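You operate a simulated robot arm through the tools that you are given. There is no shell and no other tool. Be economical: measure what you need, move in short steps, check, and stop when the job is done.

Carry out the task below with a simulated two-armed robot. There is one attempt and no reset: what you move stays moved.

Task
Take the grey rag from the top of the steel table and lay it out flat on the top of the packing bench.
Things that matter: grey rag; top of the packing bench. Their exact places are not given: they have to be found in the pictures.

It is judged by the outcome, as a careful person would: the job done as asked, and still so three seconds after it is handed in. It fails if anything else is knocked over, pushed out of place, dropped, spilled or broken.

Robot
Two 7-joint arms with two-finger parallel grippers on one trunk, on a base that drives. Base frame: it is fixed to the floor where the robot stands at the start and does not move with it; the origin is under the middle of the robot, x ahead of it, y to its left, z up; the surface under the hand at the start is at about z = 800. Lengths are in mm, angles in degrees, forces in N, time in s.
The left shoulder is at the start at [70, 163, 1020], the right one opposite. With the tool pointing down near the work surface each hand reaches from about 380 to 880 mm from the robot's upright axis, wherever it stands, measured 20 degrees to its own side. Places, roughly: top of the packing bench [2700, -200, 900]. Payload 3.43 kg a hand.
Tool frame (each hand has its own): the origin (TCP) lies between the finger pads and is the grasp point; the fingertips stand 34 mm ahead of it; z points along the fingers, y is the line along which they close. The gripper opens to 128 mm. The fingers are 24 mm wide and 12 mm thick; the gripper's body (48 by 130 mm) begins 96 mm behind the TCP.
Orientation is that of the tool frame in the base frame, as a unit quaternion [x, y, z, w]. With the fingers straight down and closing along the base's y, the tool's x points along the base's -x, its y along +y and its z along -z.

Tools
- The arms move only by the tool servo_tool. It takes "left_deltas", "right_deltas" or both (then of equal length, played together; a hand with none holds still); each is a list of rows, each a list of 3 entries, a list of its own where there are three numbers: the turn, a rotation vector about the base's x, y, z in units of 5 degrees (1.0 is 5 degrees), then the shift along the base's x, y, z in units of 50 mm (1.0 is 50 mm), then the opening, from 0 (shut) to 1 (fully open). In form: [[[wx, wy, wz], [dx, dy, dz], grip], ...]. A call has 1 to 20 rows; each row shifts and turns the commanded pose from where the row before left it. A call with a number of a shift or a turn outside -1 to 1 is refused whole. A row lasts 0.2 s, in which the tool goes at most 50 mm and 8.6 degrees; a call with a longer step from one row to the next is refused whole, and so is a gripper value outside its range. A pose out of reach is approached as far as the arm can. The call stops where the force on the tool passes 40 N (or 10 N more than at its start, if that is more) or the arm is blocked; 0.2 s more then pass. The fingers move at their own pace (about 153 mm/s each) and stop on an object; they squeeze with about 31 N. The grip force told is the motor's: it shows also when the fingers shut on nothing. Time passes only in rows, and 0.2 s behind the last, so rows that do not move let the fingers close. The reply holds the time, the measured pose of the TCP, the force on the tool along the base axes, the opening and the grip force, in the units named above and with some noise, with the torque about the TCP (base axes, N m) and any sound that the robot's microphone picked up.
- Cameras (640 x 400 px; columns grow to the right, rows downward): "scene" is now at [137.2, 0, 1244.4]; the picture's right is [-0.01, -1.00, 0.00], its down [-0.61, 0.00, -0.80] and it looks along [0.80, -0.00, -0.61] (base axes); focal length 265 px, centre (320, 200). "left" rides on the left gripper at [76, 11, -160] in its tool frame; the picture's right is [-0.15, 0.99, 0.00], its down [-0.88, -0.13, -0.46] and it looks along [-0.45, -0.07, 0.89] (tool axes); focal length 234 px, centre (320, 200). "right" rides on the right gripper at [76, -11, -160] in its tool frame; the picture's right is [0.15, 0.99, 0.00], its down [-0.88, 0.13, -0.46] and it looks along [-0.45, 0.07, 0.89] (tool axes); focal length 234 px, centre (320, 200).
- get_image(camera): a new picture of that camera. It takes no simulated time.
- lift_body(by): slides the trunk up (or, below 0, down) by that many mm; the arms and the scene camera ride with it, the base frame stays. It gives what a move gives, with no picture.
- roll_base(legs): drives the robot by 1 to 6 legs, each [ahead, left, turn to the left] in mm, mm and degrees, along the robot's own axes; the way and the turn of a leg run together, so that a leg with both is an arc; at most 1500 mm and 180 degrees a leg. The arms and the cameras ride along, it lands a little off, and it stops where it bumps. It gives what a move gives.
- aim_head(pan, tilt): turns the head with the scene camera to pan (to the left, within 86 degrees either way) and tilt (down, from -29 to 69), counted from straight ahead of the robot. It gives what a move gives.
- probe_pixels(camera, pixels): there is no depth. For up to 12 entries [column, row, z] of the newest picture of that camera ("zoom" is the newest enlarged one), the place [x, y] in the base frame at which the ray of that pixel passes the height z, good to about 2 mm. It takes no simulated time.
- enlarge(camera, box): a new picture of the part [left, top, right, bottom] of that camera's present view, enlarged. It takes no simulated time.
- finish_job(): hands the job in; it is judged then, once.

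Keep the steps short. Do not move on a guess: measure, check each grasp and each placing, and mend mistakes. In all there are 80 turns and 58 pictures (those below and enlarged ones count). Leave the grippers open and the arms clear of the work at the hand-in unless told otherwise, and finish with a single line.

The tools are called after "Call:" as a command line: name --argument value ..., lists and objects as JSON in quotes. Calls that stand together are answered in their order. servo_tool: Moves the arms, as the interface text tells. Its arguments: {"type":"object","properties":{"left_deltas":{"type":"array","items":{"type":"array"}},"right_deltas":{"type":"array","items":{"type":"array"}}},"required":[]} The other tools are called the same way: lift_body (by) slides the trunk up or down; roll_base (legs) drives the base; aim_head (pan, tilt) turns the head that bears the scene camera; get_image (camera) takes a picture; probe_pixels (camera, pixels) gives the place at which the rays of pixels pass given heights; enlarge (camera, box) takes an enlarged picture of a part of a camera's view; finish_job () hands the job in.

At the start:

```text
clock: 0.0
left_eef_pos: [709.0, 225.4, 1021.8]
left_tcp_rot: [0.0, 1.0, 0.0, 0.0]
left_contact_force: [-1.1, 0.5, 0.1]
left_wrist_torque: [0.01, -0.02, -0.02]
left_finger_gap: 127.9
left_gripper_force: 0.2
right_eef_pos: [673.6, -313.8, 1004.7]
right_tcp_rot: [0.0, 1.0, 0.0, 0.0]
right_contact_force: [0.1, -0.9, -0.3]
right_wrist_torque: [-0.02, -0.02, -0.01]
right_finger_gap: 128.2
right_gripper_force: 0.1
trunk travel left (down, up): [-500.0, 440.0]
robot x, y, heading: [-0.5, 1.4, -0.2]
head pan, tilt: [-0.3, 37.2]
```

scene: 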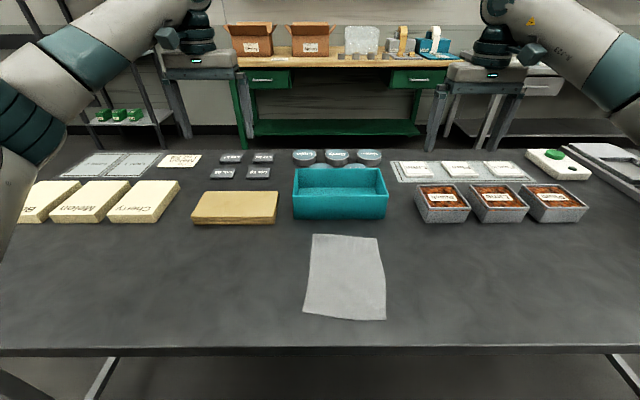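
right: 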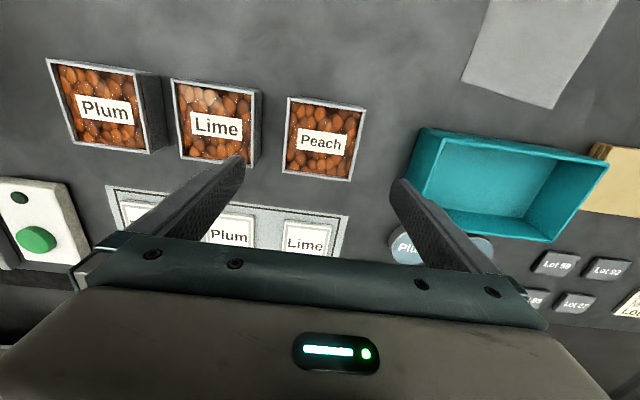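
left: 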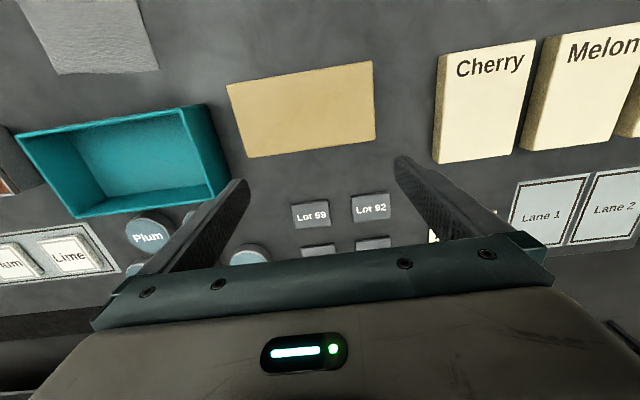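

The grey rag lies at about columns 303–386, rows 234–320 in the scene picture. I'll measure its corners at table height and the bench in the background.

Call:
probe_pixels --camera "scene" --pixels '[[313, 234, 800], [378, 238, 800], [386, 320, 800], [303, 312, 800], [345, 275, 800], [320, 346, 800], [340, 219, 800], [238, 67, 900], [455, 67, 900], [320, 68, 900], [320, 52, 900]]'

Call:
enlarge --camera "scene" --box '[280, 220, 410, 330]'

Call:
enlarge --camera "scene" --box '[180, 0, 520, 160]'

```text
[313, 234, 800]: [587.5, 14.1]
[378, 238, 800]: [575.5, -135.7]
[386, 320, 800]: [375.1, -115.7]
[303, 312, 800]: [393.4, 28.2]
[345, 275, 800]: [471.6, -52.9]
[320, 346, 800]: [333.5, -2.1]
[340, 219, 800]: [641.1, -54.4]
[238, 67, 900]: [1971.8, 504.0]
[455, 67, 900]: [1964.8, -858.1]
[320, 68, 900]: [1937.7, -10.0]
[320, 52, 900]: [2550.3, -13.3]
```

```text
3.64 times, centred on (345, 275) of scene
```

zoom: 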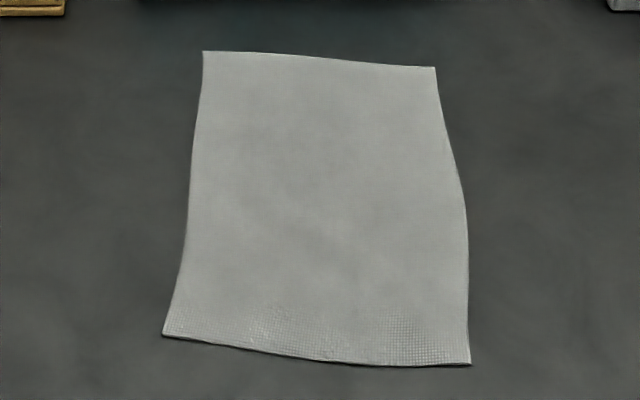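

```text
1.88 times, centred on (350, 80) of scene
```

zoom: 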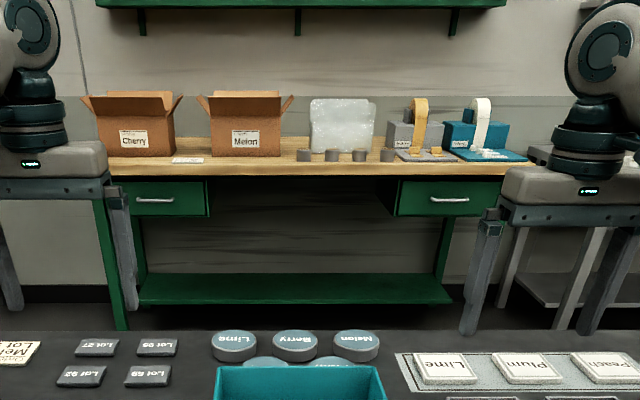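

The rag is about 145 x 200 mm, centred near (472, -53). Before gripping I'll look at the way round the table with the head panned left and right.

Call:
aim_head --pan -60 --tilt 25

Call:
get_image --camera "scene"

Call:
aim_head --pan 60 --tilt 25

Call:
get_image --camera "scene"

```text
clock: 1.3
left_eef_pos: [709.0, 224.2, 1021.6]
left_tcp_rot: [-0.001, 1.0, 0.0, 0.0]
left_contact_force: [0.0, -0.5, 0.0]
left_wrist_torque: [-0.01, 0.02, 0.02]
left_finger_gap: 128.3
left_gripper_force: 0.0
right_eef_pos: [674.3, -313.8, 1004.0]
right_tcp_rot: [-0.001, 1.0, 0.0, 0.0]
right_contact_force: [0.9, 1.1, 0.3]
right_wrist_torque: [0.0, 0.0, -0.02]
right_finger_gap: 128.2
right_gripper_force: 0.1
trunk travel left (down, up): [-500.0, 440.0]
robot x, y, heading: [3.5, -1.5, 0.1]
head pan, tilt: [-60.0, 25.0]
```

```text
52 pictures are left
```

scene: 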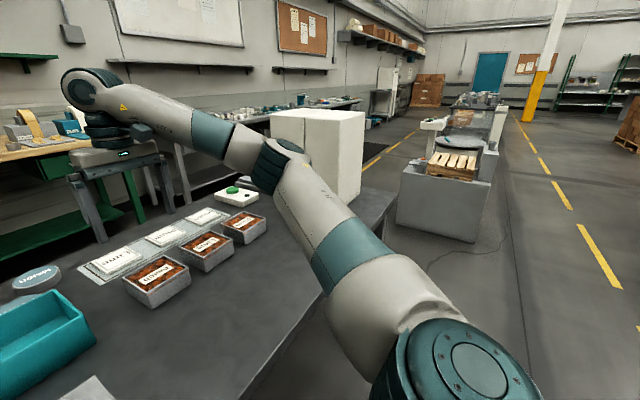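

```text
clock: 3.3
left_eef_pos: [709.8, 224.9, 1022.8]
left_tcp_rot: [-0.001, 1.0, 0.0, -0.001]
left_contact_force: [0.1, -0.4, 0.2]
left_wrist_torque: [-0.04, 0.03, -0.01]
left_finger_gap: 128.0
left_gripper_force: 0.1
right_eef_pos: [675.6, -313.4, 1004.1]
right_tcp_rot: [-0.001, 1.0, 0.001, 0.0]
right_contact_force: [-0.4, 0.0, -0.5]
right_wrist_torque: [0.0, 0.02, 0.03]
right_finger_gap: 127.8
right_gripper_force: 0.0
trunk travel left (down, up): [-500.0, 440.0]
robot x, y, heading: [1.3, 2.5, -0.1]
head pan, tilt: [60.0, 25.0]
```

```text
51 pictures are left
```

scene: 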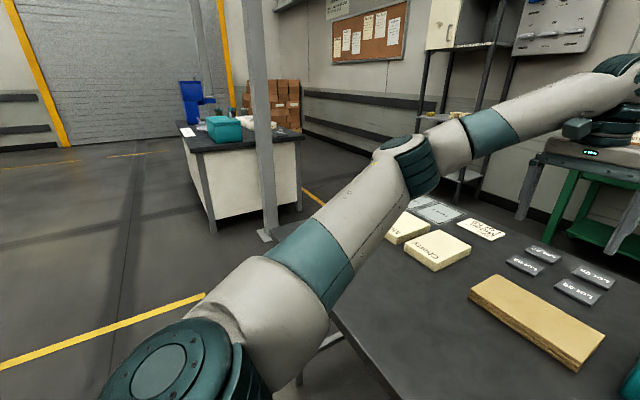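

I'll measure the left side: the post's foot at (268,238), the table's left corner at (330,312), shelf foot at (462,200), the bench's legs, and the white table's legs.

Call:
probe_pixels --camera "scene" --pixels '[[268, 240, 0], [330, 312, 800], [462, 203, 0], [213, 232, 0], [300, 203, 0], [375, 390, 800], [410, 197, 800], [528, 245, 800], [298, 383, 0]]'

Call:
aim_head --pan -80 --tilt 35

Call:
get_image --camera "scene"

```text
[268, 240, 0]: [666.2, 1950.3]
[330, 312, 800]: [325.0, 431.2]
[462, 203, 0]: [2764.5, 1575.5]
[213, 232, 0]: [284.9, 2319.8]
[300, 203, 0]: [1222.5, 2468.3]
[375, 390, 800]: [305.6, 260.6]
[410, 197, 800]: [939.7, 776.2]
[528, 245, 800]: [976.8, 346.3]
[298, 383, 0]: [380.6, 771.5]
```

```text
clock: 5.5
left_eef_pos: [709.6, 224.7, 1022.9]
left_tcp_rot: [0.0, 1.0, 0.0, 0.0]
left_contact_force: [0.5, 1.3, -0.3]
left_wrist_torque: [0.01, 0.0, 0.03]
left_finger_gap: 128.1
left_gripper_force: 0.0
right_eef_pos: [673.0, -313.5, 1004.1]
right_tcp_rot: [0.0, 1.0, 0.0, 0.0]
right_contact_force: [-0.6, -0.2, -0.4]
right_wrist_torque: [0.01, 0.01, 0.02]
right_finger_gap: 128.0
right_gripper_force: 0.0
trunk travel left (down, up): [-500.0, 440.0]
robot x, y, heading: [-1.1, -1.5, -0.1]
head pan, tilt: [-80.0, 35.0]
```

```text
50 pictures are left
```

scene: 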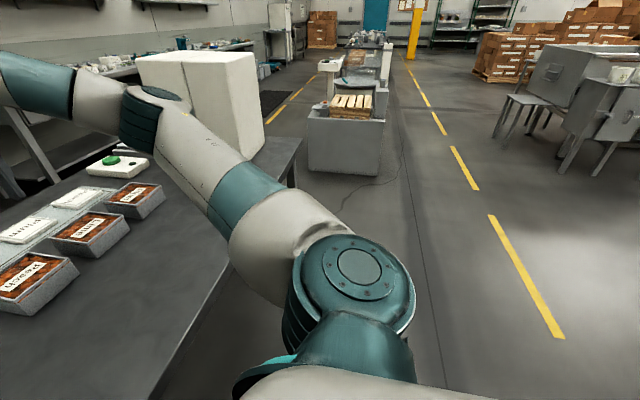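

The left side is passable: table's left end is near y≈780, post at y≈1950. The rag's near edge at x≈380 is close in, so I back off 150 mm and shift right 45 mm, keeping it centred between hands. I then aim the head down at it.

Call:
roll_base --legs '[[-150, -45, 0]]'

Call:
aim_head --pan 0 --tilt 45

Call:
servo_tool --left_deltas '[[[0, 0, -1], [0, 0, 0], 1], [[0, 0, -1], [0, 0, 0], 1], [[0, 0, -1], [0, 0, 0], 1], [[0, 0, -1], [0, 0, 0], 1], [[0, 0, -1], [0, 0, 0], 1], [[0, 0, -1], [0, 0, 0], 1], [[0, 0, -1], [0, 0, 0], 1], [[0, 0, -1], [0, 0, 0], 1], [[0, 0, -1], [0, 0, 0], 1], [[0, 0, -1], [0, 0, 0], 0.5], [[0, 0, -1], [0, 0, 0], 0.5], [[0, 0, -1], [0, 0, 0], 0.5], [[0, 0, -1], [0, 0, 0], 0.5], [[0, 0, -1], [0, 0, 0], 0.5], [[0, 0, -1], [0, 0, 0], 0.5], [[0, 0, -1], [0, 0, 0], 0.5], [[0, 0, -1], [0, 0, 0], 0.5], [[0, 0, -1], [0, 0, 0], 0.5]]' --right_deltas '[[[0, 0, 1], [0, 0, 0], 1], [[0, 0, 1], [0, 0, 0], 1], [[0, 0, 1], [0, 0, 0], 1], [[0, 0, 1], [0, 0, 0], 1], [[0, 0, 1], [0, 0, 0], 1], [[0, 0, 1], [0, 0, 0], 1], [[0, 0, 1], [0, 0, 0], 1], [[0, 0, 1], [0, 0, 0], 1], [[0, 0, 1], [0, 0, 0], 1], [[0, 0, 1], [0, 0, 0], 0.5], [[0, 0, 1], [0, 0, 0], 0.5], [[0, 0, 1], [0, 0, 0], 0.5], [[0, 0, 1], [0, 0, 0], 0.5], [[0, 0, 1], [0, 0, 0], 0.5], [[0, 0, 1], [0, 0, 0], 0.5], [[0, 0, 1], [0, 0, 0], 0.5], [[0, 0, 1], [0, 0, 0], 0.5], [[0, 0, 1], [0, 0, 0], 0.5]]'

Call:
get_image --camera "scene"

```text
clock: 6.9
left_eef_pos: [559.0, 179.8, 1021.7]
left_tcp_rot: [0.001, 1.0, 0.0, 0.0]
left_contact_force: [-0.9, 0.4, -0.4]
left_wrist_torque: [0.0, 0.0, -0.01]
left_finger_gap: 128.1
left_gripper_force: 0.0
right_eef_pos: [523.6, -359.6, 1004.5]
right_tcp_rot: [0.0, 1.0, 0.001, 0.0]
right_contact_force: [0.0, -1.2, -0.4]
right_wrist_torque: [0.02, -0.01, 0.0]
right_finger_gap: 127.9
right_gripper_force: 0.1
trunk travel left (down, up): [-500.0, 440.0]
robot x, y, heading: [-150.8, -42.4, 0.1]
head pan, tilt: [-80.0, 35.0]
```

```text
clock: 8.5
left_eef_pos: [559.2, 180.9, 1023.0]
left_tcp_rot: [0.0, 1.0, -0.001, 0.0]
left_contact_force: [-0.2, -0.6, 0.1]
left_wrist_torque: [-0.02, 0.01, 0.02]
left_finger_gap: 127.7
left_gripper_force: 0.0
right_eef_pos: [523.3, -359.0, 1003.8]
right_tcp_rot: [0.0, 1.0, 0.0, 0.0]
right_contact_force: [0.7, 0.0, 0.0]
right_wrist_torque: [0.02, 0.01, 0.02]
right_finger_gap: 128.1
right_gripper_force: 0.1
trunk travel left (down, up): [-500.0, 440.0]
robot x, y, heading: [-150.9, -49.9, -0.1]
head pan, tilt: [0.0, 45.0]
```

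```text
clock: 12.3
left_eef_pos: [560.1, 179.8, 1022.7]
left_tcp_rot: [0.708, 0.707, -0.001, -0.001]
left_contact_force: [-0.1, -0.4, 0.4]
left_wrist_torque: [-0.02, -0.04, -0.01]
left_finger_gap: 64.0
left_gripper_force: 0.0
right_eef_pos: [286.3, -192.1, 970.5]
right_tcp_rot: [-0.706, 0.708, -0.001, 0.001]
right_contact_force: [-0.3, 0.1, 0.6]
right_wrist_torque: [-0.01, -0.01, -0.01]
right_finger_gap: 64.1
right_gripper_force: 0.1
right hand out of reach, approached as far as the arm can: row 7, 8, 9, 10, 11, 12, 13, 14, 15, 16, 17, 18
trunk travel left (down, up): [-500.0, 440.0]
robot x, y, heading: [-150.6, -46.1, -0.2]
head pan, tilt: [0.0, 45.0]
```

```text
49 pictures are left
```

scene: 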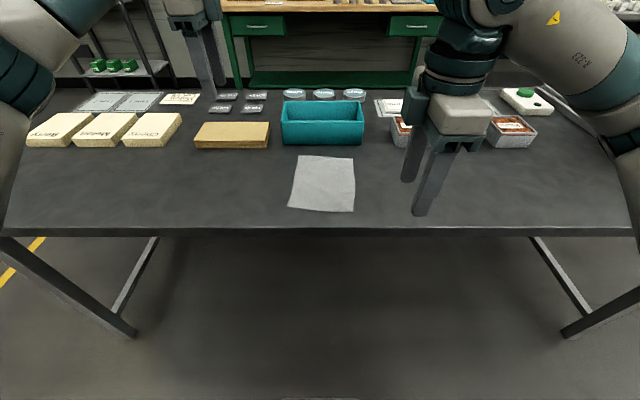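

The right hand turned, but was pulled in to (286, -192). Left turned fine. I'll move the right hand in small steps towards its target above the rag's right near corner and see whether it follows. First I measure the rag edge in this picture.

Call:
probe_pixels --camera "scene" --pixels '[[298, 156, 800], [353, 159, 800], [354, 212, 800], [288, 207, 800], [321, 211, 800]]'

Call:
servo_tool --right_deltas '[[[0, 0, 0], [0.5, 0, 0], 0.5], [[0, 0, 0], [0.5, 0, 0], 0.5]]'

```text
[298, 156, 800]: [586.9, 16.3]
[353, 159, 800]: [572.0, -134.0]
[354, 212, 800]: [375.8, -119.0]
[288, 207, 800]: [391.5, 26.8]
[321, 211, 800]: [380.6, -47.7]
```

```text
clock: 12.9
left_eef_pos: [558.4, 180.7, 1021.7]
left_tcp_rot: [0.707, 0.707, 0.0, 0.0]
left_contact_force: [-1.2, -0.2, 0.7]
left_wrist_torque: [0.03, 0.04, 0.01]
left_finger_gap: 64.0
left_gripper_force: 0.1
right_eef_pos: [295.5, -175.7, 965.8]
right_tcp_rot: [-0.705, 0.709, 0.0, 0.0]
right_contact_force: [-0.2, 0.4, 0.1]
right_wrist_torque: [-0.03, -0.01, 0.03]
right_finger_gap: 64.0
right_gripper_force: 0.0
right hand out of reach, approached as far as the arm can: row 1, 2
trunk travel left (down, up): [-500.0, 440.0]
robot x, y, heading: [-148.1, -49.0, 0.2]
head pan, tilt: [0.0, 45.0]
```

The right wrist can't hold +90° here. I'll turn the right hand back to 0° (fingers closing along y) and pinch the rag's right side edge near its near corner with it. The left (at −90°, closing along x) pinches the near edge by its left corner. Bodies then don't collide.

Call:
servo_tool --right_deltas '[[[0, 0, -1], [0.1, 0.04, 0], 0.5], [[0, 0, -1], [0.1, 0.04, 0], 0.5], [[0, 0, -1], [0.1, 0.04, 0], 0.5], [[0, 0, -1], [0.1, 0.04, 0], 0.5], [[0, 0, -1], [0.1, 0.04, 0], 0.5], [[0, 0, -1], [0.1, 0.04, 0], 0.5], [[0, 0, -1], [0.1, 0.04, 0], 0.5], [[0, 0, -1], [0.1, 0.04, 0], 0.5], [[0, 0, -1], [0.1, 0.04, 0], 0.5], [[0, 0, -1], [0.1, 0.04, 0], 0.5], [[0, 0, -1], [0.1, 0.04, 0], 0.5], [[0, 0, -1], [0.1, 0.04, 0], 0.5], [[0, 0, -1], [0.1, 0.04, 0], 0.5], [[0, 0, -1], [0.1, 0.04, 0], 0.5], [[0, 0, -1], [0.1, 0.04, 0], 0.5], [[0, 0, -1], [0.1, 0.04, 0], 0.5], [[0, 0, -1], [0.1, 0.04, 0], 0.5], [[0, 0, -1], [0.1, 0.04, 0], 0.5], [[0, 0, 0], [0, 0, 0], 0.5]]'

```text
clock: 16.9
left_eef_pos: [558.1, 180.4, 1024.0]
left_tcp_rot: [0.706, 0.708, 0.0, -0.001]
left_contact_force: [0.2, -0.5, 0.7]
left_wrist_torque: [0.01, 0.0, -0.01]
left_finger_gap: 64.0
left_gripper_force: 0.1
right_eef_pos: [386.3, -138.5, 968.6]
right_tcp_rot: [0.001, 1.0, 0.001, 0.001]
right_contact_force: [-0.8, -0.4, -0.2]
right_wrist_torque: [0.01, -0.02, 0.01]
right_finger_gap: 64.3
right_gripper_force: 0.1
trunk travel left (down, up): [-500.0, 440.0]
robot x, y, heading: [-149.4, -44.0, 0.1]
head pan, tilt: [0.0, 45.0]
```

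Right is back to square at (386, -138). Now the left hand goes over the near left corner (403, 12) and the right to (388, -108), both still high, openings narrowed to 40 mm.

Call:
servo_tool --left_deltas '[[[0, 0, 0], [-0.62, -0.67, -0.22], 0.32], [[0, 0, 0], [-0.62, -0.67, -0.22], 0.32], [[0, 0, 0], [-0.62, -0.67, -0.22], 0.32], [[0, 0, 0], [-0.62, -0.67, -0.22], 0.32], [[0, 0, 0], [-0.62, -0.67, -0.22], 0.32], [[0, 0, 0], [0, 0, 0], 0.32]]' --right_deltas '[[[0, 0, 0], [0, 0.12, 0], 0.32], [[0, 0, 0], [0, 0.12, 0], 0.32], [[0, 0, 0], [0, 0.12, 0], 0.32], [[0, 0, 0], [0, 0.12, 0], 0.32], [[0, 0, 0], [0, 0.12, 0], 0.32], [[0, 0, 0], [0, 0, 0], 0.32]]'

Call:
get_image --camera "scene"

Call:
get_image --camera "right"

Call:
get_image --camera "left"

```text
clock: 18.3
left_eef_pos: [406.1, 12.6, 970.6]
left_tcp_rot: [0.706, 0.708, 0.0, 0.0]
left_contact_force: [0.5, 0.3, 0.3]
left_wrist_torque: [0.01, -0.03, 0.01]
left_finger_gap: 41.0
left_gripper_force: 0.0
right_eef_pos: [385.5, -108.9, 966.3]
right_tcp_rot: [-0.001, 1.0, 0.0, 0.0]
right_contact_force: [0.8, 0.4, -0.5]
right_wrist_torque: [-0.04, -0.03, 0.0]
right_finger_gap: 41.0
right_gripper_force: 0.1
trunk travel left (down, up): [-500.0, 440.0]
robot x, y, heading: [-152.0, -43.8, 0.1]
head pan, tilt: [0.0, 45.0]
```

```text
48 pictures are left
```

scene: 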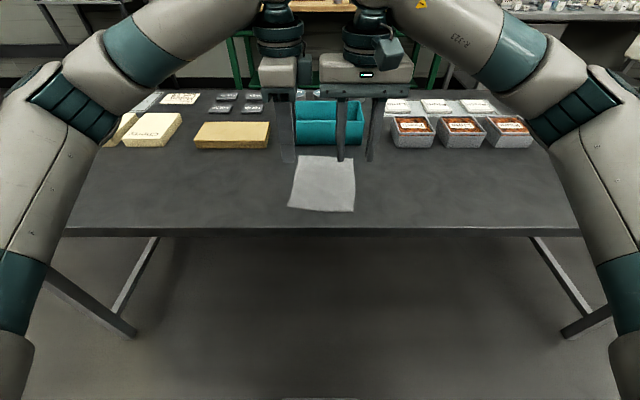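

```text
47 pictures are left
```

right: 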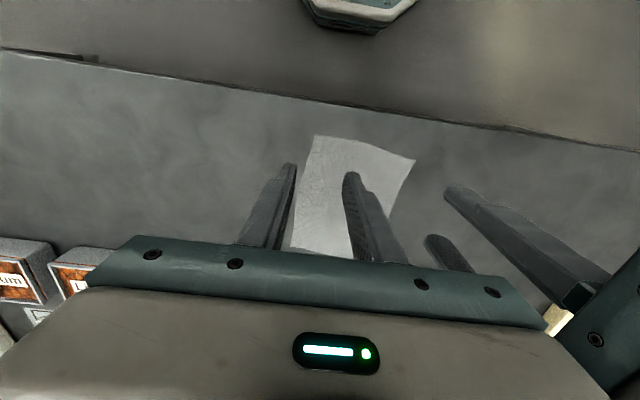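

```text
46 pictures are left
```

left: 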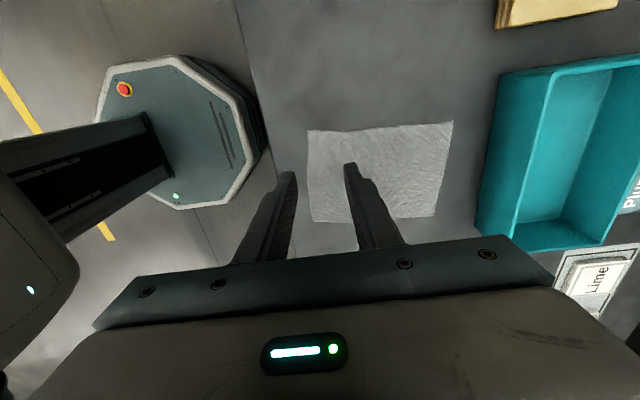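

Both hands straddle their edges as planned. I lower both to about 12 mm above touching, in small rows.

Call:
servo_tool --left_deltas '[[[0, 0, 0], [0, 0, -0.6], 0.32], [[0, 0, 0], [0, 0, -0.6], 0.32], [[0, 0, 0], [0, 0, -0.6], 0.32], [[0, 0, 0], [0, 0, -0.6], 0.32], [[0, 0, 0], [0, 0, 0], 0.32]]' --right_deltas '[[[0, 0, 0], [0, 0, -0.55], 0.32], [[0, 0, 0], [0, 0, -0.55], 0.32], [[0, 0, 0], [0, 0, -0.55], 0.32], [[0, 0, 0], [0, 0, -0.55], 0.32], [[0, 0, 0], [0, 0, 0], 0.32]]'

Call:
get_image --camera "right"

Call:
get_image --camera "left"

```text
clock: 19.5
left_eef_pos: [405.7, 12.4, 849.0]
left_tcp_rot: [0.707, 0.707, 0.0, 0.0]
left_contact_force: [-0.2, 0.0, 0.1]
left_wrist_torque: [0.01, -0.02, 0.0]
left_finger_gap: 41.0
left_gripper_force: 0.0
right_eef_pos: [384.2, -108.4, 854.6]
right_tcp_rot: [0.0, 1.0, 0.0, 0.0]
right_contact_force: [-0.1, 0.1, 0.6]
right_wrist_torque: [-0.02, -0.04, -0.01]
right_finger_gap: 40.9
right_gripper_force: 0.0
trunk travel left (down, up): [-500.0, 440.0]
robot x, y, heading: [-149.3, -48.1, -0.2]
head pan, tilt: [0.0, 45.0]
```

```text
45 pictures are left
```

right: 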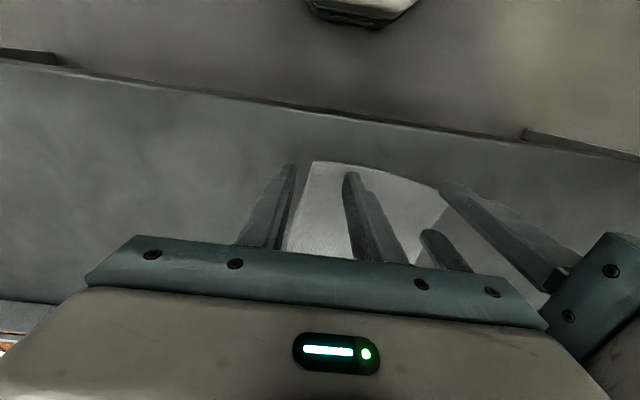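

```text
44 pictures are left
```

left: 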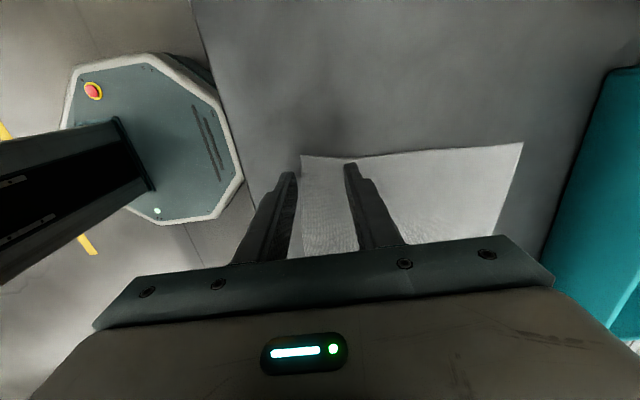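

Good: each pair of fingers straddles its edge. Last drop to fingertip contact (TCP ≈ 834–835).

Call:
servo_tool --left_deltas '[[[0, 0, 0], [0, 0, -0.14], 0.32], [[0, 0, 0], [0, 0, -0.15], 0.32], [[0, 0, 0], [0, 0, 0], 0.32]]' --right_deltas '[[[0, 0, 0], [0, 0, -0.2], 0.32], [[0, 0, 0], [0, 0, -0.2], 0.32], [[0, 0, 0], [0, 0, 0], 0.32]]'

```text
clock: 20.3
left_eef_pos: [404.4, 11.4, 835.6]
left_tcp_rot: [0.707, 0.707, 0.002, 0.001]
left_contact_force: [1.5, 0.9, 14.0]
left_wrist_torque: [0.13, -0.38, 0.05]
left_finger_gap: 40.9
left_gripper_force: 0.8
right_eef_pos: [384.8, -109.6, 837.3]
right_tcp_rot: [0.001, 1.0, 0.0, 0.0]
right_contact_force: [0.1, 0.0, -0.3]
right_wrist_torque: [0.02, -0.02, 0.01]
right_finger_gap: 41.1
right_gripper_force: 0.1
trunk travel left (down, up): [-500.0, 440.0]
robot x, y, heading: [-149.6, -45.9, -0.1]
head pan, tilt: [0.0, 45.0]
```

Left touches lightly (14 N). The right needs about 3 mm more; then both close.

Call:
servo_tool --left_deltas '[[[0, 0, 0], [0, 0, 0], 0.32], [[0, 0, 0], [0, 0, 0], 0.15], [[0, 0, 0], [0, 0, 0], 0], [[0, 0, 0], [0, 0, 0], 0], [[0, 0, 0], [0, 0, 0], 0]]' --right_deltas '[[[0, 0, 0], [0, 0, -0.07], 0.32], [[0, 0, 0], [0, 0, 0], 0.15], [[0, 0, 0], [0, 0, 0], 0], [[0, 0, 0], [0, 0, 0], 0], [[0, 0, 0], [0, 0, 0], 0]]'

Call:
get_image --camera "left"

Call:
get_image --camera "right"

```text
clock: 21.5
left_eef_pos: [402.2, 11.8, 835.3]
left_tcp_rot: [0.708, 0.706, 0.001, 0.002]
left_contact_force: [0.7, -11.0, 13.8]
left_wrist_torque: [-0.31, -0.06, 0.0]
left_finger_gap: 2.5
left_gripper_force: 30.9
right_eef_pos: [384.3, -108.9, 834.7]
right_tcp_rot: [0.001, 1.0, 0.001, 0.002]
right_contact_force: [3.2, 13.7, 27.6]
right_wrist_torque: [0.6, -0.15, 0.05]
right_finger_gap: 2.4
right_gripper_force: 30.7
trunk travel left (down, up): [-500.0, 440.0]
robot x, y, heading: [-153.0, -46.3, 0.3]
head pan, tilt: [0.0, 45.0]
```

```text
43 pictures are left
```

left: 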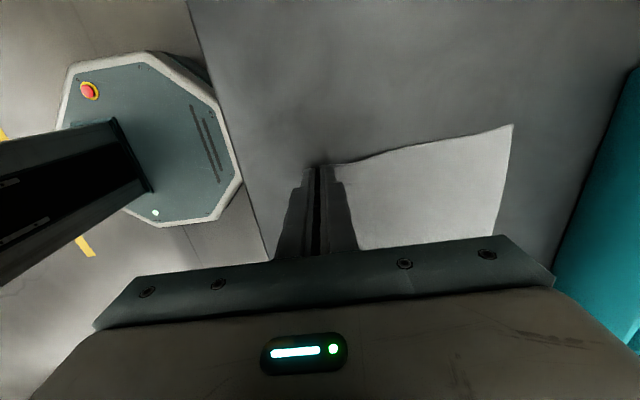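

```text
42 pictures are left
```

right: 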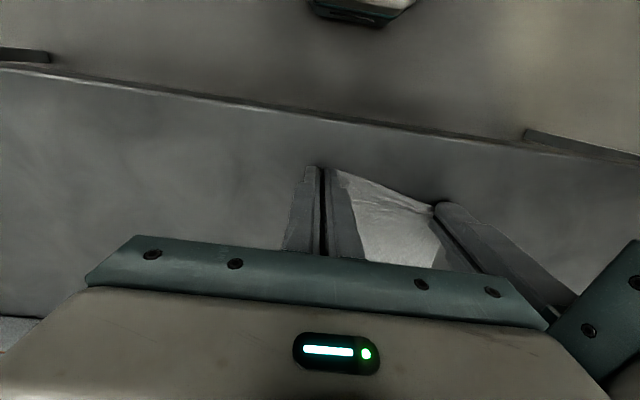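

Both fingers stopped on cloth (2.5 mm gap, ~31 N), and the cloth is taut between the hands. I ease the tension by 4 mm and lift both together by 100 mm, then check.

Call:
servo_tool --left_deltas '[[[0, 0, 0], [0, -0.08, 0.2], 0], [[0, 0, 0], [0, 0, 0.4], 0], [[0, 0, 0], [0, 0, 0.4], 0], [[0, 0, 0], [0, 0, 0.5], 0], [[0, 0, 0], [0, 0, 0.5], 0], [[0, 0, 0], [0, 0, 0], 0]]' --right_deltas '[[[0, 0, 0], [0, 0, 0.2], 0], [[0, 0, 0], [0, 0, 0.4], 0], [[0, 0, 0], [0, 0, 0.4], 0], [[0, 0, 0], [0, 0, 0.5], 0], [[0, 0, 0], [0, 0, 0.5], 0], [[0, 0, 0], [0, 0, 0], 0]]'

Call:
enlarge --camera "scene" --box '[200, 60, 440, 260]'

```text
clock: 22.9
left_eef_pos: [403.7, 8.7, 933.1]
left_tcp_rot: [0.707, 0.707, 0.0, 0.0]
left_contact_force: [-0.2, -2.8, -0.5]
left_wrist_torque: [-0.1, 0.0, -0.01]
left_finger_gap: 2.5
left_gripper_force: 31.3
right_eef_pos: [385.4, -109.7, 932.9]
right_tcp_rot: [0.0, 1.0, 0.0, -0.001]
right_contact_force: [0.2, 2.9, 0.5]
right_wrist_torque: [0.1, -0.01, 0.03]
right_finger_gap: 2.3
right_gripper_force: 31.0
trunk travel left (down, up): [-500.0, 440.0]
robot x, y, heading: [-148.3, -48.9, 0.0]
head pan, tilt: [0.0, 45.0]
```

```text
2.00 times, centred on (320, 160) of scene
```

zoom: 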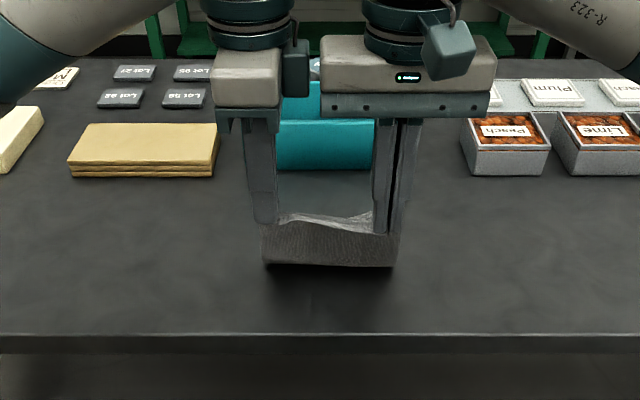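

Clean pick: the rag hangs evenly from both hands. I raise the trunk 250 mm so the rag clears everything, then back off from the table.

Call:
lift_body --by 250

Call:
roll_base --legs '[[-250, 0, 0]]'

Call:
aim_head --pan 0 --tilt 30

Call:
get_image --camera "scene"

```text
clock: 25.4
left_eef_pos: [403.8, 7.9, 1183.0]
left_tcp_rot: [0.707, 0.707, 0.0, 0.0]
left_contact_force: [0.1, -2.7, -0.2]
left_wrist_torque: [-0.13, 0.02, 0.04]
left_finger_gap: 2.9
left_gripper_force: 31.4
right_eef_pos: [385.8, -108.6, 1182.9]
right_tcp_rot: [0.0, 1.0, 0.0, -0.001]
right_contact_force: [-0.4, 3.2, 0.6]
right_wrist_torque: [0.12, 0.02, 0.06]
right_finger_gap: 2.2
right_gripper_force: 31.4
trunk travel left (down, up): [-750.0, 190.0]
robot x, y, heading: [-148.4, -47.2, -0.1]
head pan, tilt: [0.0, 45.0]
```

```text
clock: 27.2
left_eef_pos: [157.1, 9.2, 1182.0]
left_tcp_rot: [0.707, 0.708, -0.001, -0.001]
left_contact_force: [0.1, -3.2, -0.3]
left_wrist_torque: [-0.11, 0.04, -0.01]
left_finger_gap: 2.4
left_gripper_force: 30.9
right_eef_pos: [138.2, -110.3, 1182.2]
right_tcp_rot: [0.001, 1.0, -0.001, -0.001]
right_contact_force: [-0.6, 3.1, -0.3]
right_wrist_torque: [0.14, 0.0, 0.05]
right_finger_gap: 2.3
right_gripper_force: 30.2
trunk travel left (down, up): [-750.0, 190.0]
robot x, y, heading: [-401.6, -41.8, 0.3]
head pan, tilt: [0.0, 45.0]
```

```text
clock: 28.0
left_eef_pos: [155.8, 8.9, 1182.5]
left_tcp_rot: [0.707, 0.707, -0.001, 0.0]
left_contact_force: [0.3, -3.2, -0.4]
left_wrist_torque: [-0.09, 0.01, -0.01]
left_finger_gap: 2.6
left_gripper_force: 30.8
right_eef_pos: [137.3, -109.4, 1182.6]
right_tcp_rot: [-0.001, 1.0, 0.0, 0.0]
right_contact_force: [0.8, 3.5, 0.1]
right_wrist_torque: [0.08, -0.03, 0.05]
right_finger_gap: 2.4
right_gripper_force: 31.3
trunk travel left (down, up): [-750.0, 190.0]
robot x, y, heading: [-401.2, -45.1, 0.1]
head pan, tilt: [0.0, 30.0]
```

```text
40 pictures are left
```

scene: 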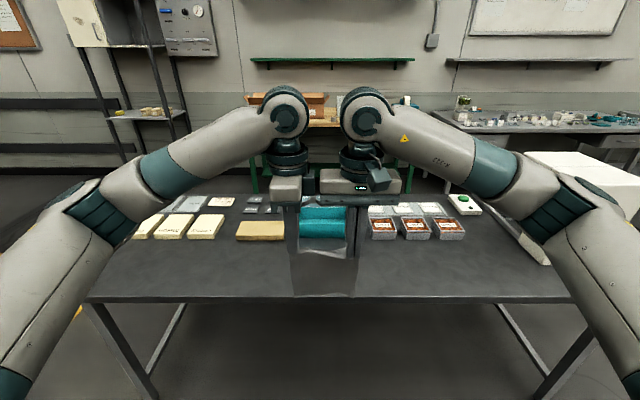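

The rag still hangs between both hands. I measure the table's left corners and the shelf from here, and look left before driving sideways.

Call:
probe_pixels --camera "scene" --pixels '[[87, 300, 800], [158, 195, 800], [570, 298, 800], [470, 192, 800]]'

Call:
aim_head --pan 70 --tilt 35

Call:
get_image --camera "scene"

```text
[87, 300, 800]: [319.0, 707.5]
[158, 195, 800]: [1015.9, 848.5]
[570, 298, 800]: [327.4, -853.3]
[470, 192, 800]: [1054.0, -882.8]
```

```text
clock: 29.4
left_eef_pos: [156.8, 8.9, 1182.8]
left_tcp_rot: [0.707, 0.708, 0.0, 0.0]
left_contact_force: [0.6, -3.2, 0.0]
left_wrist_torque: [-0.11, 0.03, -0.03]
left_finger_gap: 2.0
left_gripper_force: 31.1
right_eef_pos: [137.8, -109.1, 1183.3]
right_tcp_rot: [-0.001, 1.0, 0.0, 0.0]
right_contact_force: [-0.7, 2.9, 1.2]
right_wrist_torque: [0.11, -0.05, 0.02]
right_finger_gap: 2.2
right_gripper_force: 31.3
trunk travel left (down, up): [-750.0, 190.0]
robot x, y, heading: [-400.2, -44.4, 0.3]
head pan, tilt: [70.0, 35.0]
```

```text
39 pictures are left
```

scene: 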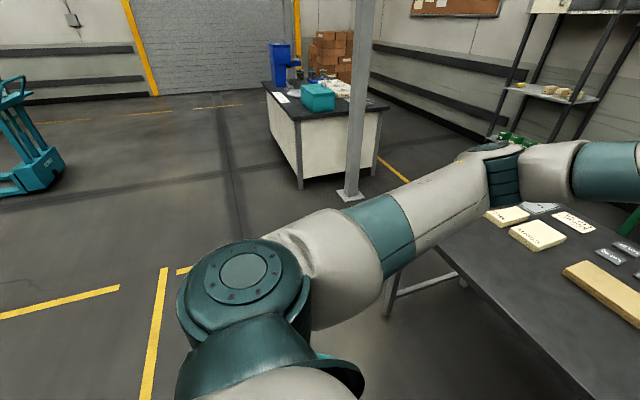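

Floor to the left is clear up to the post (y≈1950). I drive 1380 mm left to y≈1335 and look ahead.

Call:
roll_base --legs '[[0, 690, 0], [0, 690, 0]]'

Call:
aim_head --pan 0 --tilt 30

Call:
get_image --camera "scene"

```text
clock: 36.6
left_eef_pos: [143.7, 1381.6, 1182.0]
left_tcp_rot: [0.702, 0.712, 0.0, 0.0]
left_contact_force: [-0.2, -2.6, -0.1]
left_wrist_torque: [-0.08, -0.03, -0.03]
left_finger_gap: 2.4
left_gripper_force: 30.9
right_eef_pos: [127.3, 1263.7, 1183.5]
right_tcp_rot: [-0.008, 1.0, 0.001, 0.0]
right_contact_force: [0.6, 3.4, -0.5]
right_wrist_torque: [0.09, -0.01, 0.02]
right_finger_gap: 2.2
right_gripper_force: 31.2
trunk travel left (down, up): [-750.0, 190.0]
robot x, y, heading: [-409.3, 1319.4, 1.0]
head pan, tilt: [70.0, 35.0]
```

```text
clock: 38.0
left_eef_pos: [144.7, 1381.8, 1183.3]
left_tcp_rot: [0.702, 0.712, 0.001, 0.0]
left_contact_force: [0.2, -2.8, 0.0]
left_wrist_torque: [-0.07, 0.0, -0.02]
left_finger_gap: 2.5
left_gripper_force: 31.2
right_eef_pos: [126.9, 1264.4, 1183.0]
right_tcp_rot: [-0.008, 1.0, -0.001, 0.0]
right_contact_force: [0.1, 2.8, -0.3]
right_wrist_torque: [0.12, -0.02, 0.03]
right_finger_gap: 2.5
right_gripper_force: 31.1
trunk travel left (down, up): [-750.0, 190.0]
robot x, y, heading: [-416.5, 1318.6, 0.8]
head pan, tilt: [0.0, 30.0]
```

```text
38 pictures are left
```

scene: 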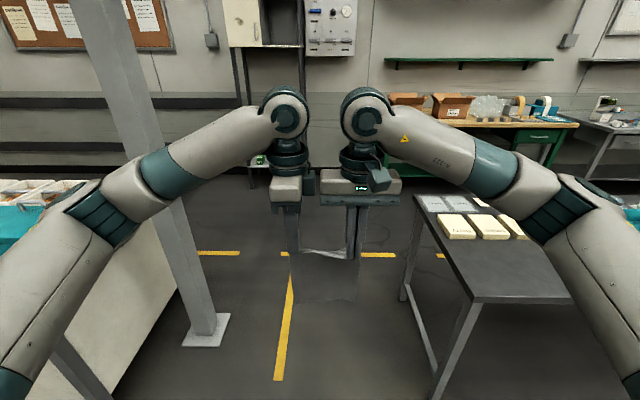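

I check clearances: post foot (205,330–345), table corner (478,300), and the bench's front edge.

Call:
probe_pixels --camera "scene" --pixels '[[183, 345, 0], [229, 315, 0], [225, 345, 0], [478, 300, 800], [415, 197, 800], [578, 125, 900], [560, 126, 900], [260, 187, 0], [165, 283, 0]]'

```text
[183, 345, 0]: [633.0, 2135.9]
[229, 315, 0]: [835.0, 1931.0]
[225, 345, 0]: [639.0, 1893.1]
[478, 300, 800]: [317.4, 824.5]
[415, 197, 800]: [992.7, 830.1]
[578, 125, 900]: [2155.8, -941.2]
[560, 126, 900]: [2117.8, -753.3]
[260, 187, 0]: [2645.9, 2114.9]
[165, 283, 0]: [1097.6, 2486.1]
```

Table end is at y≈828, post at y≈1893. Elbows pass above the table, so I favour the table side: shift right 90 mm, fix the heading, and drive ahead to x≈1480 in steps.

Call:
roll_base --legs '[[0, -85, -0.9], [950, 0, 0]]'

Call:
roll_base --legs '[[950, 0, 0]]'

Call:
aim_head --pan -50 --tilt 30

Call:
get_image --camera "scene"

```text
clock: 43.6
left_eef_pos: [1093.8, 1276.1, 1184.1]
left_tcp_rot: [0.711, 0.703, 0.0, 0.0]
left_contact_force: [0.0, -3.2, 0.6]
left_wrist_torque: [-0.08, -0.01, -0.02]
left_finger_gap: 2.4
left_gripper_force: 31.1
right_eef_pos: [1074.0, 1158.3, 1182.8]
right_tcp_rot: [0.006, 1.0, 0.0, 0.0]
right_contact_force: [0.7, 3.3, -0.1]
right_wrist_torque: [0.08, -0.02, 0.04]
right_finger_gap: 2.2
right_gripper_force: 30.8
trunk travel left (down, up): [-750.0, 190.0]
robot x, y, heading: [541.7, 1228.0, -0.7]
head pan, tilt: [0.0, 30.0]
```

```text
clock: 48.6
left_eef_pos: [2055.4, 1242.9, 1182.0]
left_tcp_rot: [0.718, 0.696, -0.001, 0.0]
left_contact_force: [0.8, -2.2, -0.5]
left_wrist_torque: [-0.08, 0.01, -0.01]
left_finger_gap: 2.4
left_gripper_force: 31.5
right_eef_pos: [2031.8, 1125.2, 1183.3]
right_tcp_rot: [0.017, 1.0, 0.0, 0.0]
right_contact_force: [-0.5, 1.8, 0.6]
right_wrist_torque: [0.08, -0.01, 0.05]
right_finger_gap: 2.3
right_gripper_force: 31.4
trunk travel left (down, up): [-750.0, 190.0]
robot x, y, heading: [1498.2, 1208.2, -2.0]
head pan, tilt: [0.0, 30.0]
```

```text
clock: 49.8
left_eef_pos: [2055.4, 1242.0, 1183.8]
left_tcp_rot: [0.719, 0.695, 0.0, -0.001]
left_contact_force: [-0.5, -3.0, 0.7]
left_wrist_torque: [-0.13, 0.0, -0.04]
left_finger_gap: 2.4
left_gripper_force: 30.7
right_eef_pos: [2033.0, 1125.6, 1183.4]
right_tcp_rot: [0.016, 1.0, 0.0, 0.0]
right_contact_force: [-0.7, 2.7, -0.1]
right_wrist_torque: [0.09, -0.01, 0.07]
right_finger_gap: 2.2
right_gripper_force: 30.4
trunk travel left (down, up): [-750.0, 190.0]
robot x, y, heading: [1497.6, 1207.2, -2.1]
head pan, tilt: [-50.0, 30.0]
```

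```text
37 pictures are left
```

scene: 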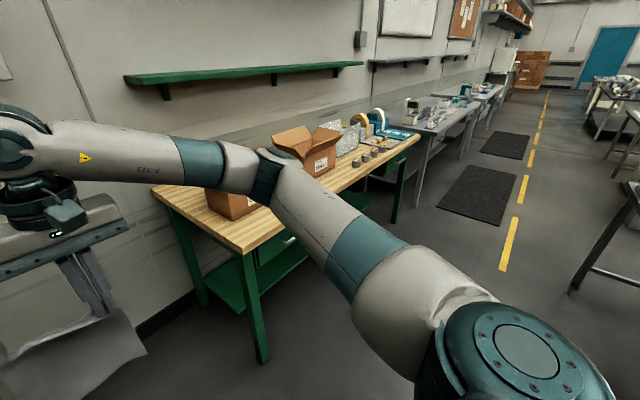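

Now I see the packing bench well. I measure its corners and the things on its front strip at z=900.

Call:
probe_pixels --camera "scene" --pixels '[[242, 252, 900], [420, 137, 900], [155, 188, 900], [323, 177, 900], [357, 168, 900], [390, 145, 900], [418, 130, 900], [366, 125, 900]]'

Call:
enlarge --camera "scene" --box '[260, 100, 440, 220]'

```text
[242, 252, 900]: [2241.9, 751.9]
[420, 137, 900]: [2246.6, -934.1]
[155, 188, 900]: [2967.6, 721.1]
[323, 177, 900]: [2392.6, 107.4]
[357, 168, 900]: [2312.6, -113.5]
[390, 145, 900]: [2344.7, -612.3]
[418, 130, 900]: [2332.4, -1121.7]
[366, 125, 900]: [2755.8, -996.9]
```

```text
3.33 times, centred on (350, 160) of scene
```

zoom: 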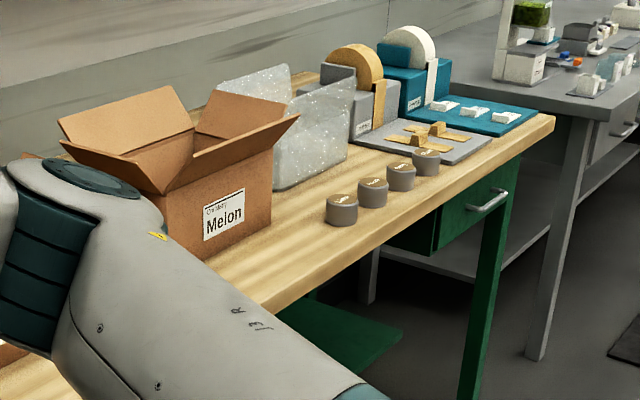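

The bench top spans x≈2245–2965, y≈-930…750. I slide right about 900 mm (fixing heading) staying off the bench, then look down on it from the front.

Call:
roll_base --legs '[[0, 0, 2], [-30, -1000, 0]]'

Call:
aim_head --pan -20 --tilt 25

Call:
get_image --camera "scene"

```text
clock: 55.3
left_eef_pos: [2036.8, 294.3, 1182.8]
left_tcp_rot: [0.696, 0.718, 0.0, -0.001]
left_contact_force: [-0.6, -3.1, 0.1]
left_wrist_torque: [-0.07, 0.01, -0.02]
left_finger_gap: 2.5
left_gripper_force: 30.6
right_eef_pos: [2022.3, 176.2, 1183.5]
right_tcp_rot: [-0.014, 1.0, 0.0, 0.0]
right_contact_force: [0.6, 2.4, 1.6]
right_wrist_torque: [0.09, 0.0, 0.02]
right_finger_gap: 2.2
right_gripper_force: 31.0
trunk travel left (down, up): [-750.0, 190.0]
robot x, y, heading: [1482.0, 224.6, 1.8]
head pan, tilt: [-50.0, 30.0]
```

```text
clock: 56.2
left_eef_pos: [2037.7, 293.6, 1182.2]
left_tcp_rot: [0.696, 0.718, 0.0, 0.0]
left_contact_force: [0.1, -2.6, -0.5]
left_wrist_torque: [-0.07, 0.05, -0.02]
left_finger_gap: 2.7
left_gripper_force: 30.8
right_eef_pos: [2022.3, 175.4, 1184.0]
right_tcp_rot: [-0.015, 1.0, 0.0, 0.001]
right_contact_force: [-0.1, 2.9, 0.9]
right_wrist_torque: [0.08, -0.02, 0.05]
right_finger_gap: 2.3
right_gripper_force: 31.2
trunk travel left (down, up): [-750.0, 190.0]
robot x, y, heading: [1483.3, 223.4, 1.9]
head pan, tilt: [-20.0, 25.0]
```

```text
35 pictures are left
```

scene: 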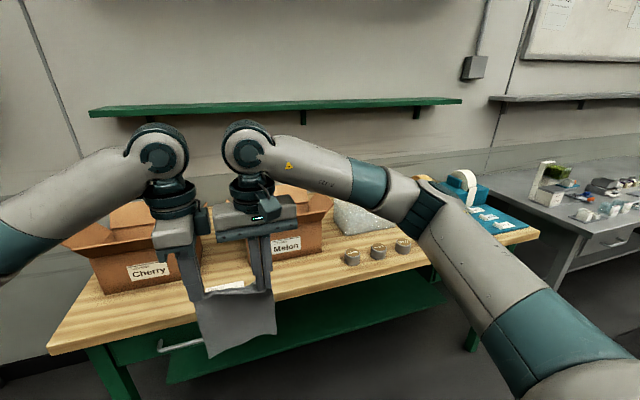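

The bench top has boxes, canisters and a card. I measure footprints at z≈900: Cherry box, Melon box, card, canisters and front edge.

Call:
probe_pixels --camera "scene" --pixels '[[104, 294, 900], [203, 275, 900], [275, 260, 900], [323, 249, 900], [352, 265, 900], [377, 260, 900], [403, 253, 900], [432, 262, 900], [280, 299, 900], [48, 350, 900], [540, 232, 900]]'

Call:
lift_body --by 150

Call:
roll_base --legs '[[0, -300, -1.8]]'

Call:
aim_head --pan 0 --tilt 35

Call:
get_image --camera "scene"

```text
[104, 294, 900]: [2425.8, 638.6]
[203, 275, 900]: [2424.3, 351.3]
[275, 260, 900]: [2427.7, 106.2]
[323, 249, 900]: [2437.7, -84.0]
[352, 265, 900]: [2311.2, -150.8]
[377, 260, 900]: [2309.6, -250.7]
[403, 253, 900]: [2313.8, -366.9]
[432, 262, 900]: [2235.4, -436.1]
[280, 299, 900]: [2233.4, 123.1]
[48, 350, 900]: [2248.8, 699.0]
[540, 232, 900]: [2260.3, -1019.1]
```

```text
clock: 58.0
left_eef_pos: [2038.0, 295.0, 1332.1]
left_tcp_rot: [0.697, 0.717, 0.0, 0.0]
left_contact_force: [0.2, -3.1, 0.5]
left_wrist_torque: [-0.07, 0.03, 0.0]
left_finger_gap: 2.6
left_gripper_force: 30.6
right_eef_pos: [2022.9, 178.1, 1332.2]
right_tcp_rot: [-0.015, 1.0, 0.0, 0.0]
right_contact_force: [0.2, 2.3, -0.3]
right_wrist_torque: [0.12, 0.02, 0.01]
right_finger_gap: 2.3
right_gripper_force: 30.9
trunk travel left (down, up): [-900.0, 40.0]
robot x, y, heading: [1485.9, 223.1, 1.8]
head pan, tilt: [-20.0, 25.0]
```

```text
clock: 60.0
left_eef_pos: [2044.6, -22.3, 1332.5]
left_tcp_rot: [0.708, 0.706, -0.001, 0.002]
left_contact_force: [-0.8, -2.0, -0.1]
left_wrist_torque: [-0.09, 0.03, -0.02]
left_finger_gap: 2.4
left_gripper_force: 30.6
right_eef_pos: [2025.1, -140.4, 1332.9]
right_tcp_rot: [0.001, 1.0, -0.001, 0.0]
right_contact_force: [1.3, 2.8, -0.7]
right_wrist_torque: [0.07, -0.02, 0.04]
right_finger_gap: 2.2
right_gripper_force: 31.7
trunk travel left (down, up): [-900.0, 40.0]
robot x, y, heading: [1490.0, -77.1, -0.2]
head pan, tilt: [-20.0, 25.0]
```

```text
clock: 60.9
left_eef_pos: [2043.6, -25.1, 1332.0]
left_tcp_rot: [0.708, 0.706, 0.0, -0.001]
left_contact_force: [-0.1, -2.5, -0.1]
left_wrist_torque: [-0.05, 0.01, 0.01]
left_finger_gap: 2.2
left_gripper_force: 30.8
right_eef_pos: [2024.0, -143.8, 1333.2]
right_tcp_rot: [0.002, 1.0, 0.001, 0.0]
right_contact_force: [1.0, 1.9, 1.1]
right_wrist_torque: [0.08, 0.03, 0.01]
right_finger_gap: 2.5
right_gripper_force: 30.8
trunk travel left (down, up): [-900.0, 40.0]
robot x, y, heading: [1488.4, -74.4, -0.5]
head pan, tilt: [0.0, 35.0]
```

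```text
34 pictures are left
```

scene: 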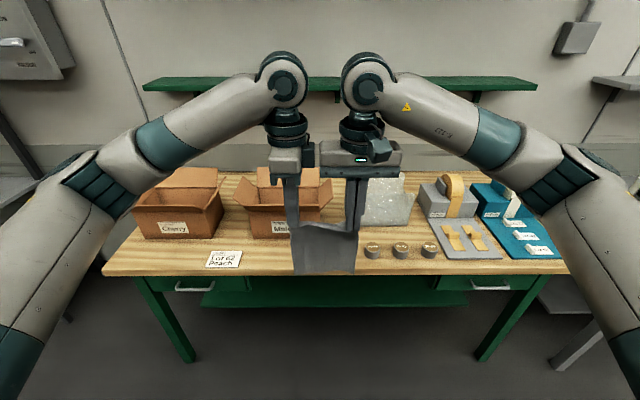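

The front strip between the card (col 205–243) and the first canister (col 365) is the free spot. I need exact sizes, so I enlarge it and measure.

Call:
enlarge --camera "scene" --box '[190, 170, 450, 290]'

Call:
probe_pixels --camera "scene" --pixels '[[146, 238, 900], [214, 238, 900], [250, 236, 900], [205, 267, 900], [242, 252, 900], [239, 268, 900], [372, 259, 900], [365, 225, 900], [270, 276, 900], [400, 275, 900], [430, 258, 900]]'

```text
2.46 times, centred on (320, 230) of scene
```

zoom: 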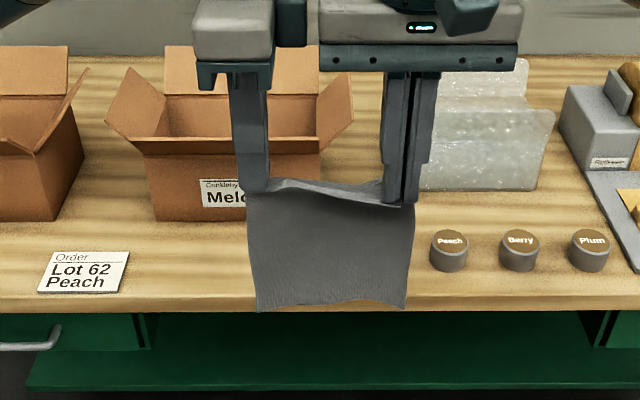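

```text
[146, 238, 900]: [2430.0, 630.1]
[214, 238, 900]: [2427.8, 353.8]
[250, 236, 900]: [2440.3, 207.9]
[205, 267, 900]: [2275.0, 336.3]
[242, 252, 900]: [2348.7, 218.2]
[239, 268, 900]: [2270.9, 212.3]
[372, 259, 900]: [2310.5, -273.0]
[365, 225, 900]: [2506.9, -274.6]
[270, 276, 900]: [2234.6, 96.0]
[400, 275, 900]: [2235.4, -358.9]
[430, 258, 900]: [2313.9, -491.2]
```

What I read: canisters' near one sits at y≈-151 (hidden now), melon box front x≈2430, card at y≥212, bench edge x≈2235. That leaves 195 mm depth: the 147×200 rag must lie with its long side along y. So I'll turn the hand pair +45° about its midpoint, and later turn the robot about +48°. First the hand pair, here in free air.

Call:
servo_tool --left_deltas '[[[0, 0, 1], [-0.104, 0.012, 0], 0], [[0, 0, 1], [-0.104, 0.004, 0], 0], [[0, 0, 1], [-0.106, -0.006, 0], 0], [[0, 0, 1], [-0.104, -0.015, 0], 0], [[0, 0, 1], [-0.102, -0.023, 0], 0], [[0, 0, 1], [-0.098, -0.034, 0], 0], [[0, 0, 1], [-0.098, -0.04, 0], 0], [[0, 0, 1], [-0.092, -0.05, 0], 0], [[0, 0, 1], [-0.088, -0.058, 0], 0], [[0, 0, 0], [0, 0, 0], 0]]' --right_deltas '[[[0, 0, 1], [0.104, -0.012, 0], 0], [[0, 0, 1], [0.104, -0.004, 0], 0], [[0, 0, 1], [0.106, 0.006, 0], 0], [[0, 0, 1], [0.104, 0.015, 0], 0], [[0, 0, 1], [0.102, 0.023, 0], 0], [[0, 0, 1], [0.098, 0.034, 0], 0], [[0, 0, 1], [0.098, 0.04, 0], 0], [[0, 0, 1], [0.092, 0.05, 0], 0], [[0, 0, 1], [0.088, 0.058, 0], 0], [[0, 0, 0], [0, 0, 0], 0]]'

Call:
enlarge --camera "scene" --box '[190, 50, 450, 290]'

```text
clock: 63.1
left_eef_pos: [1999.1, -34.3, 1333.2]
left_tcp_rot: [0.384, 0.923, 0.0, 0.0]
left_contact_force: [2.1, -2.4, -0.8]
left_wrist_torque: [-0.1, -0.06, -0.04]
left_finger_gap: 2.5
left_gripper_force: 31.0
right_eef_pos: [2069.3, -131.1, 1333.4]
right_tcp_rot: [-0.381, 0.925, 0.0, 0.0]
right_contact_force: [-3.0, 3.1, 1.1]
right_wrist_torque: [0.12, 0.12, 0.0]
right_finger_gap: 2.4
right_gripper_force: 31.4
trunk travel left (down, up): [-900.0, 40.0]
robot x, y, heading: [1493.1, -77.3, -0.3]
head pan, tilt: [0.0, 35.0]
```

```text
1.67 times, centred on (320, 170) of scene
```

zoom: 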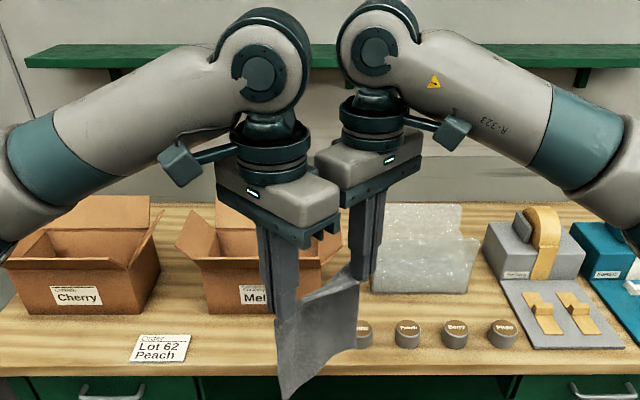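

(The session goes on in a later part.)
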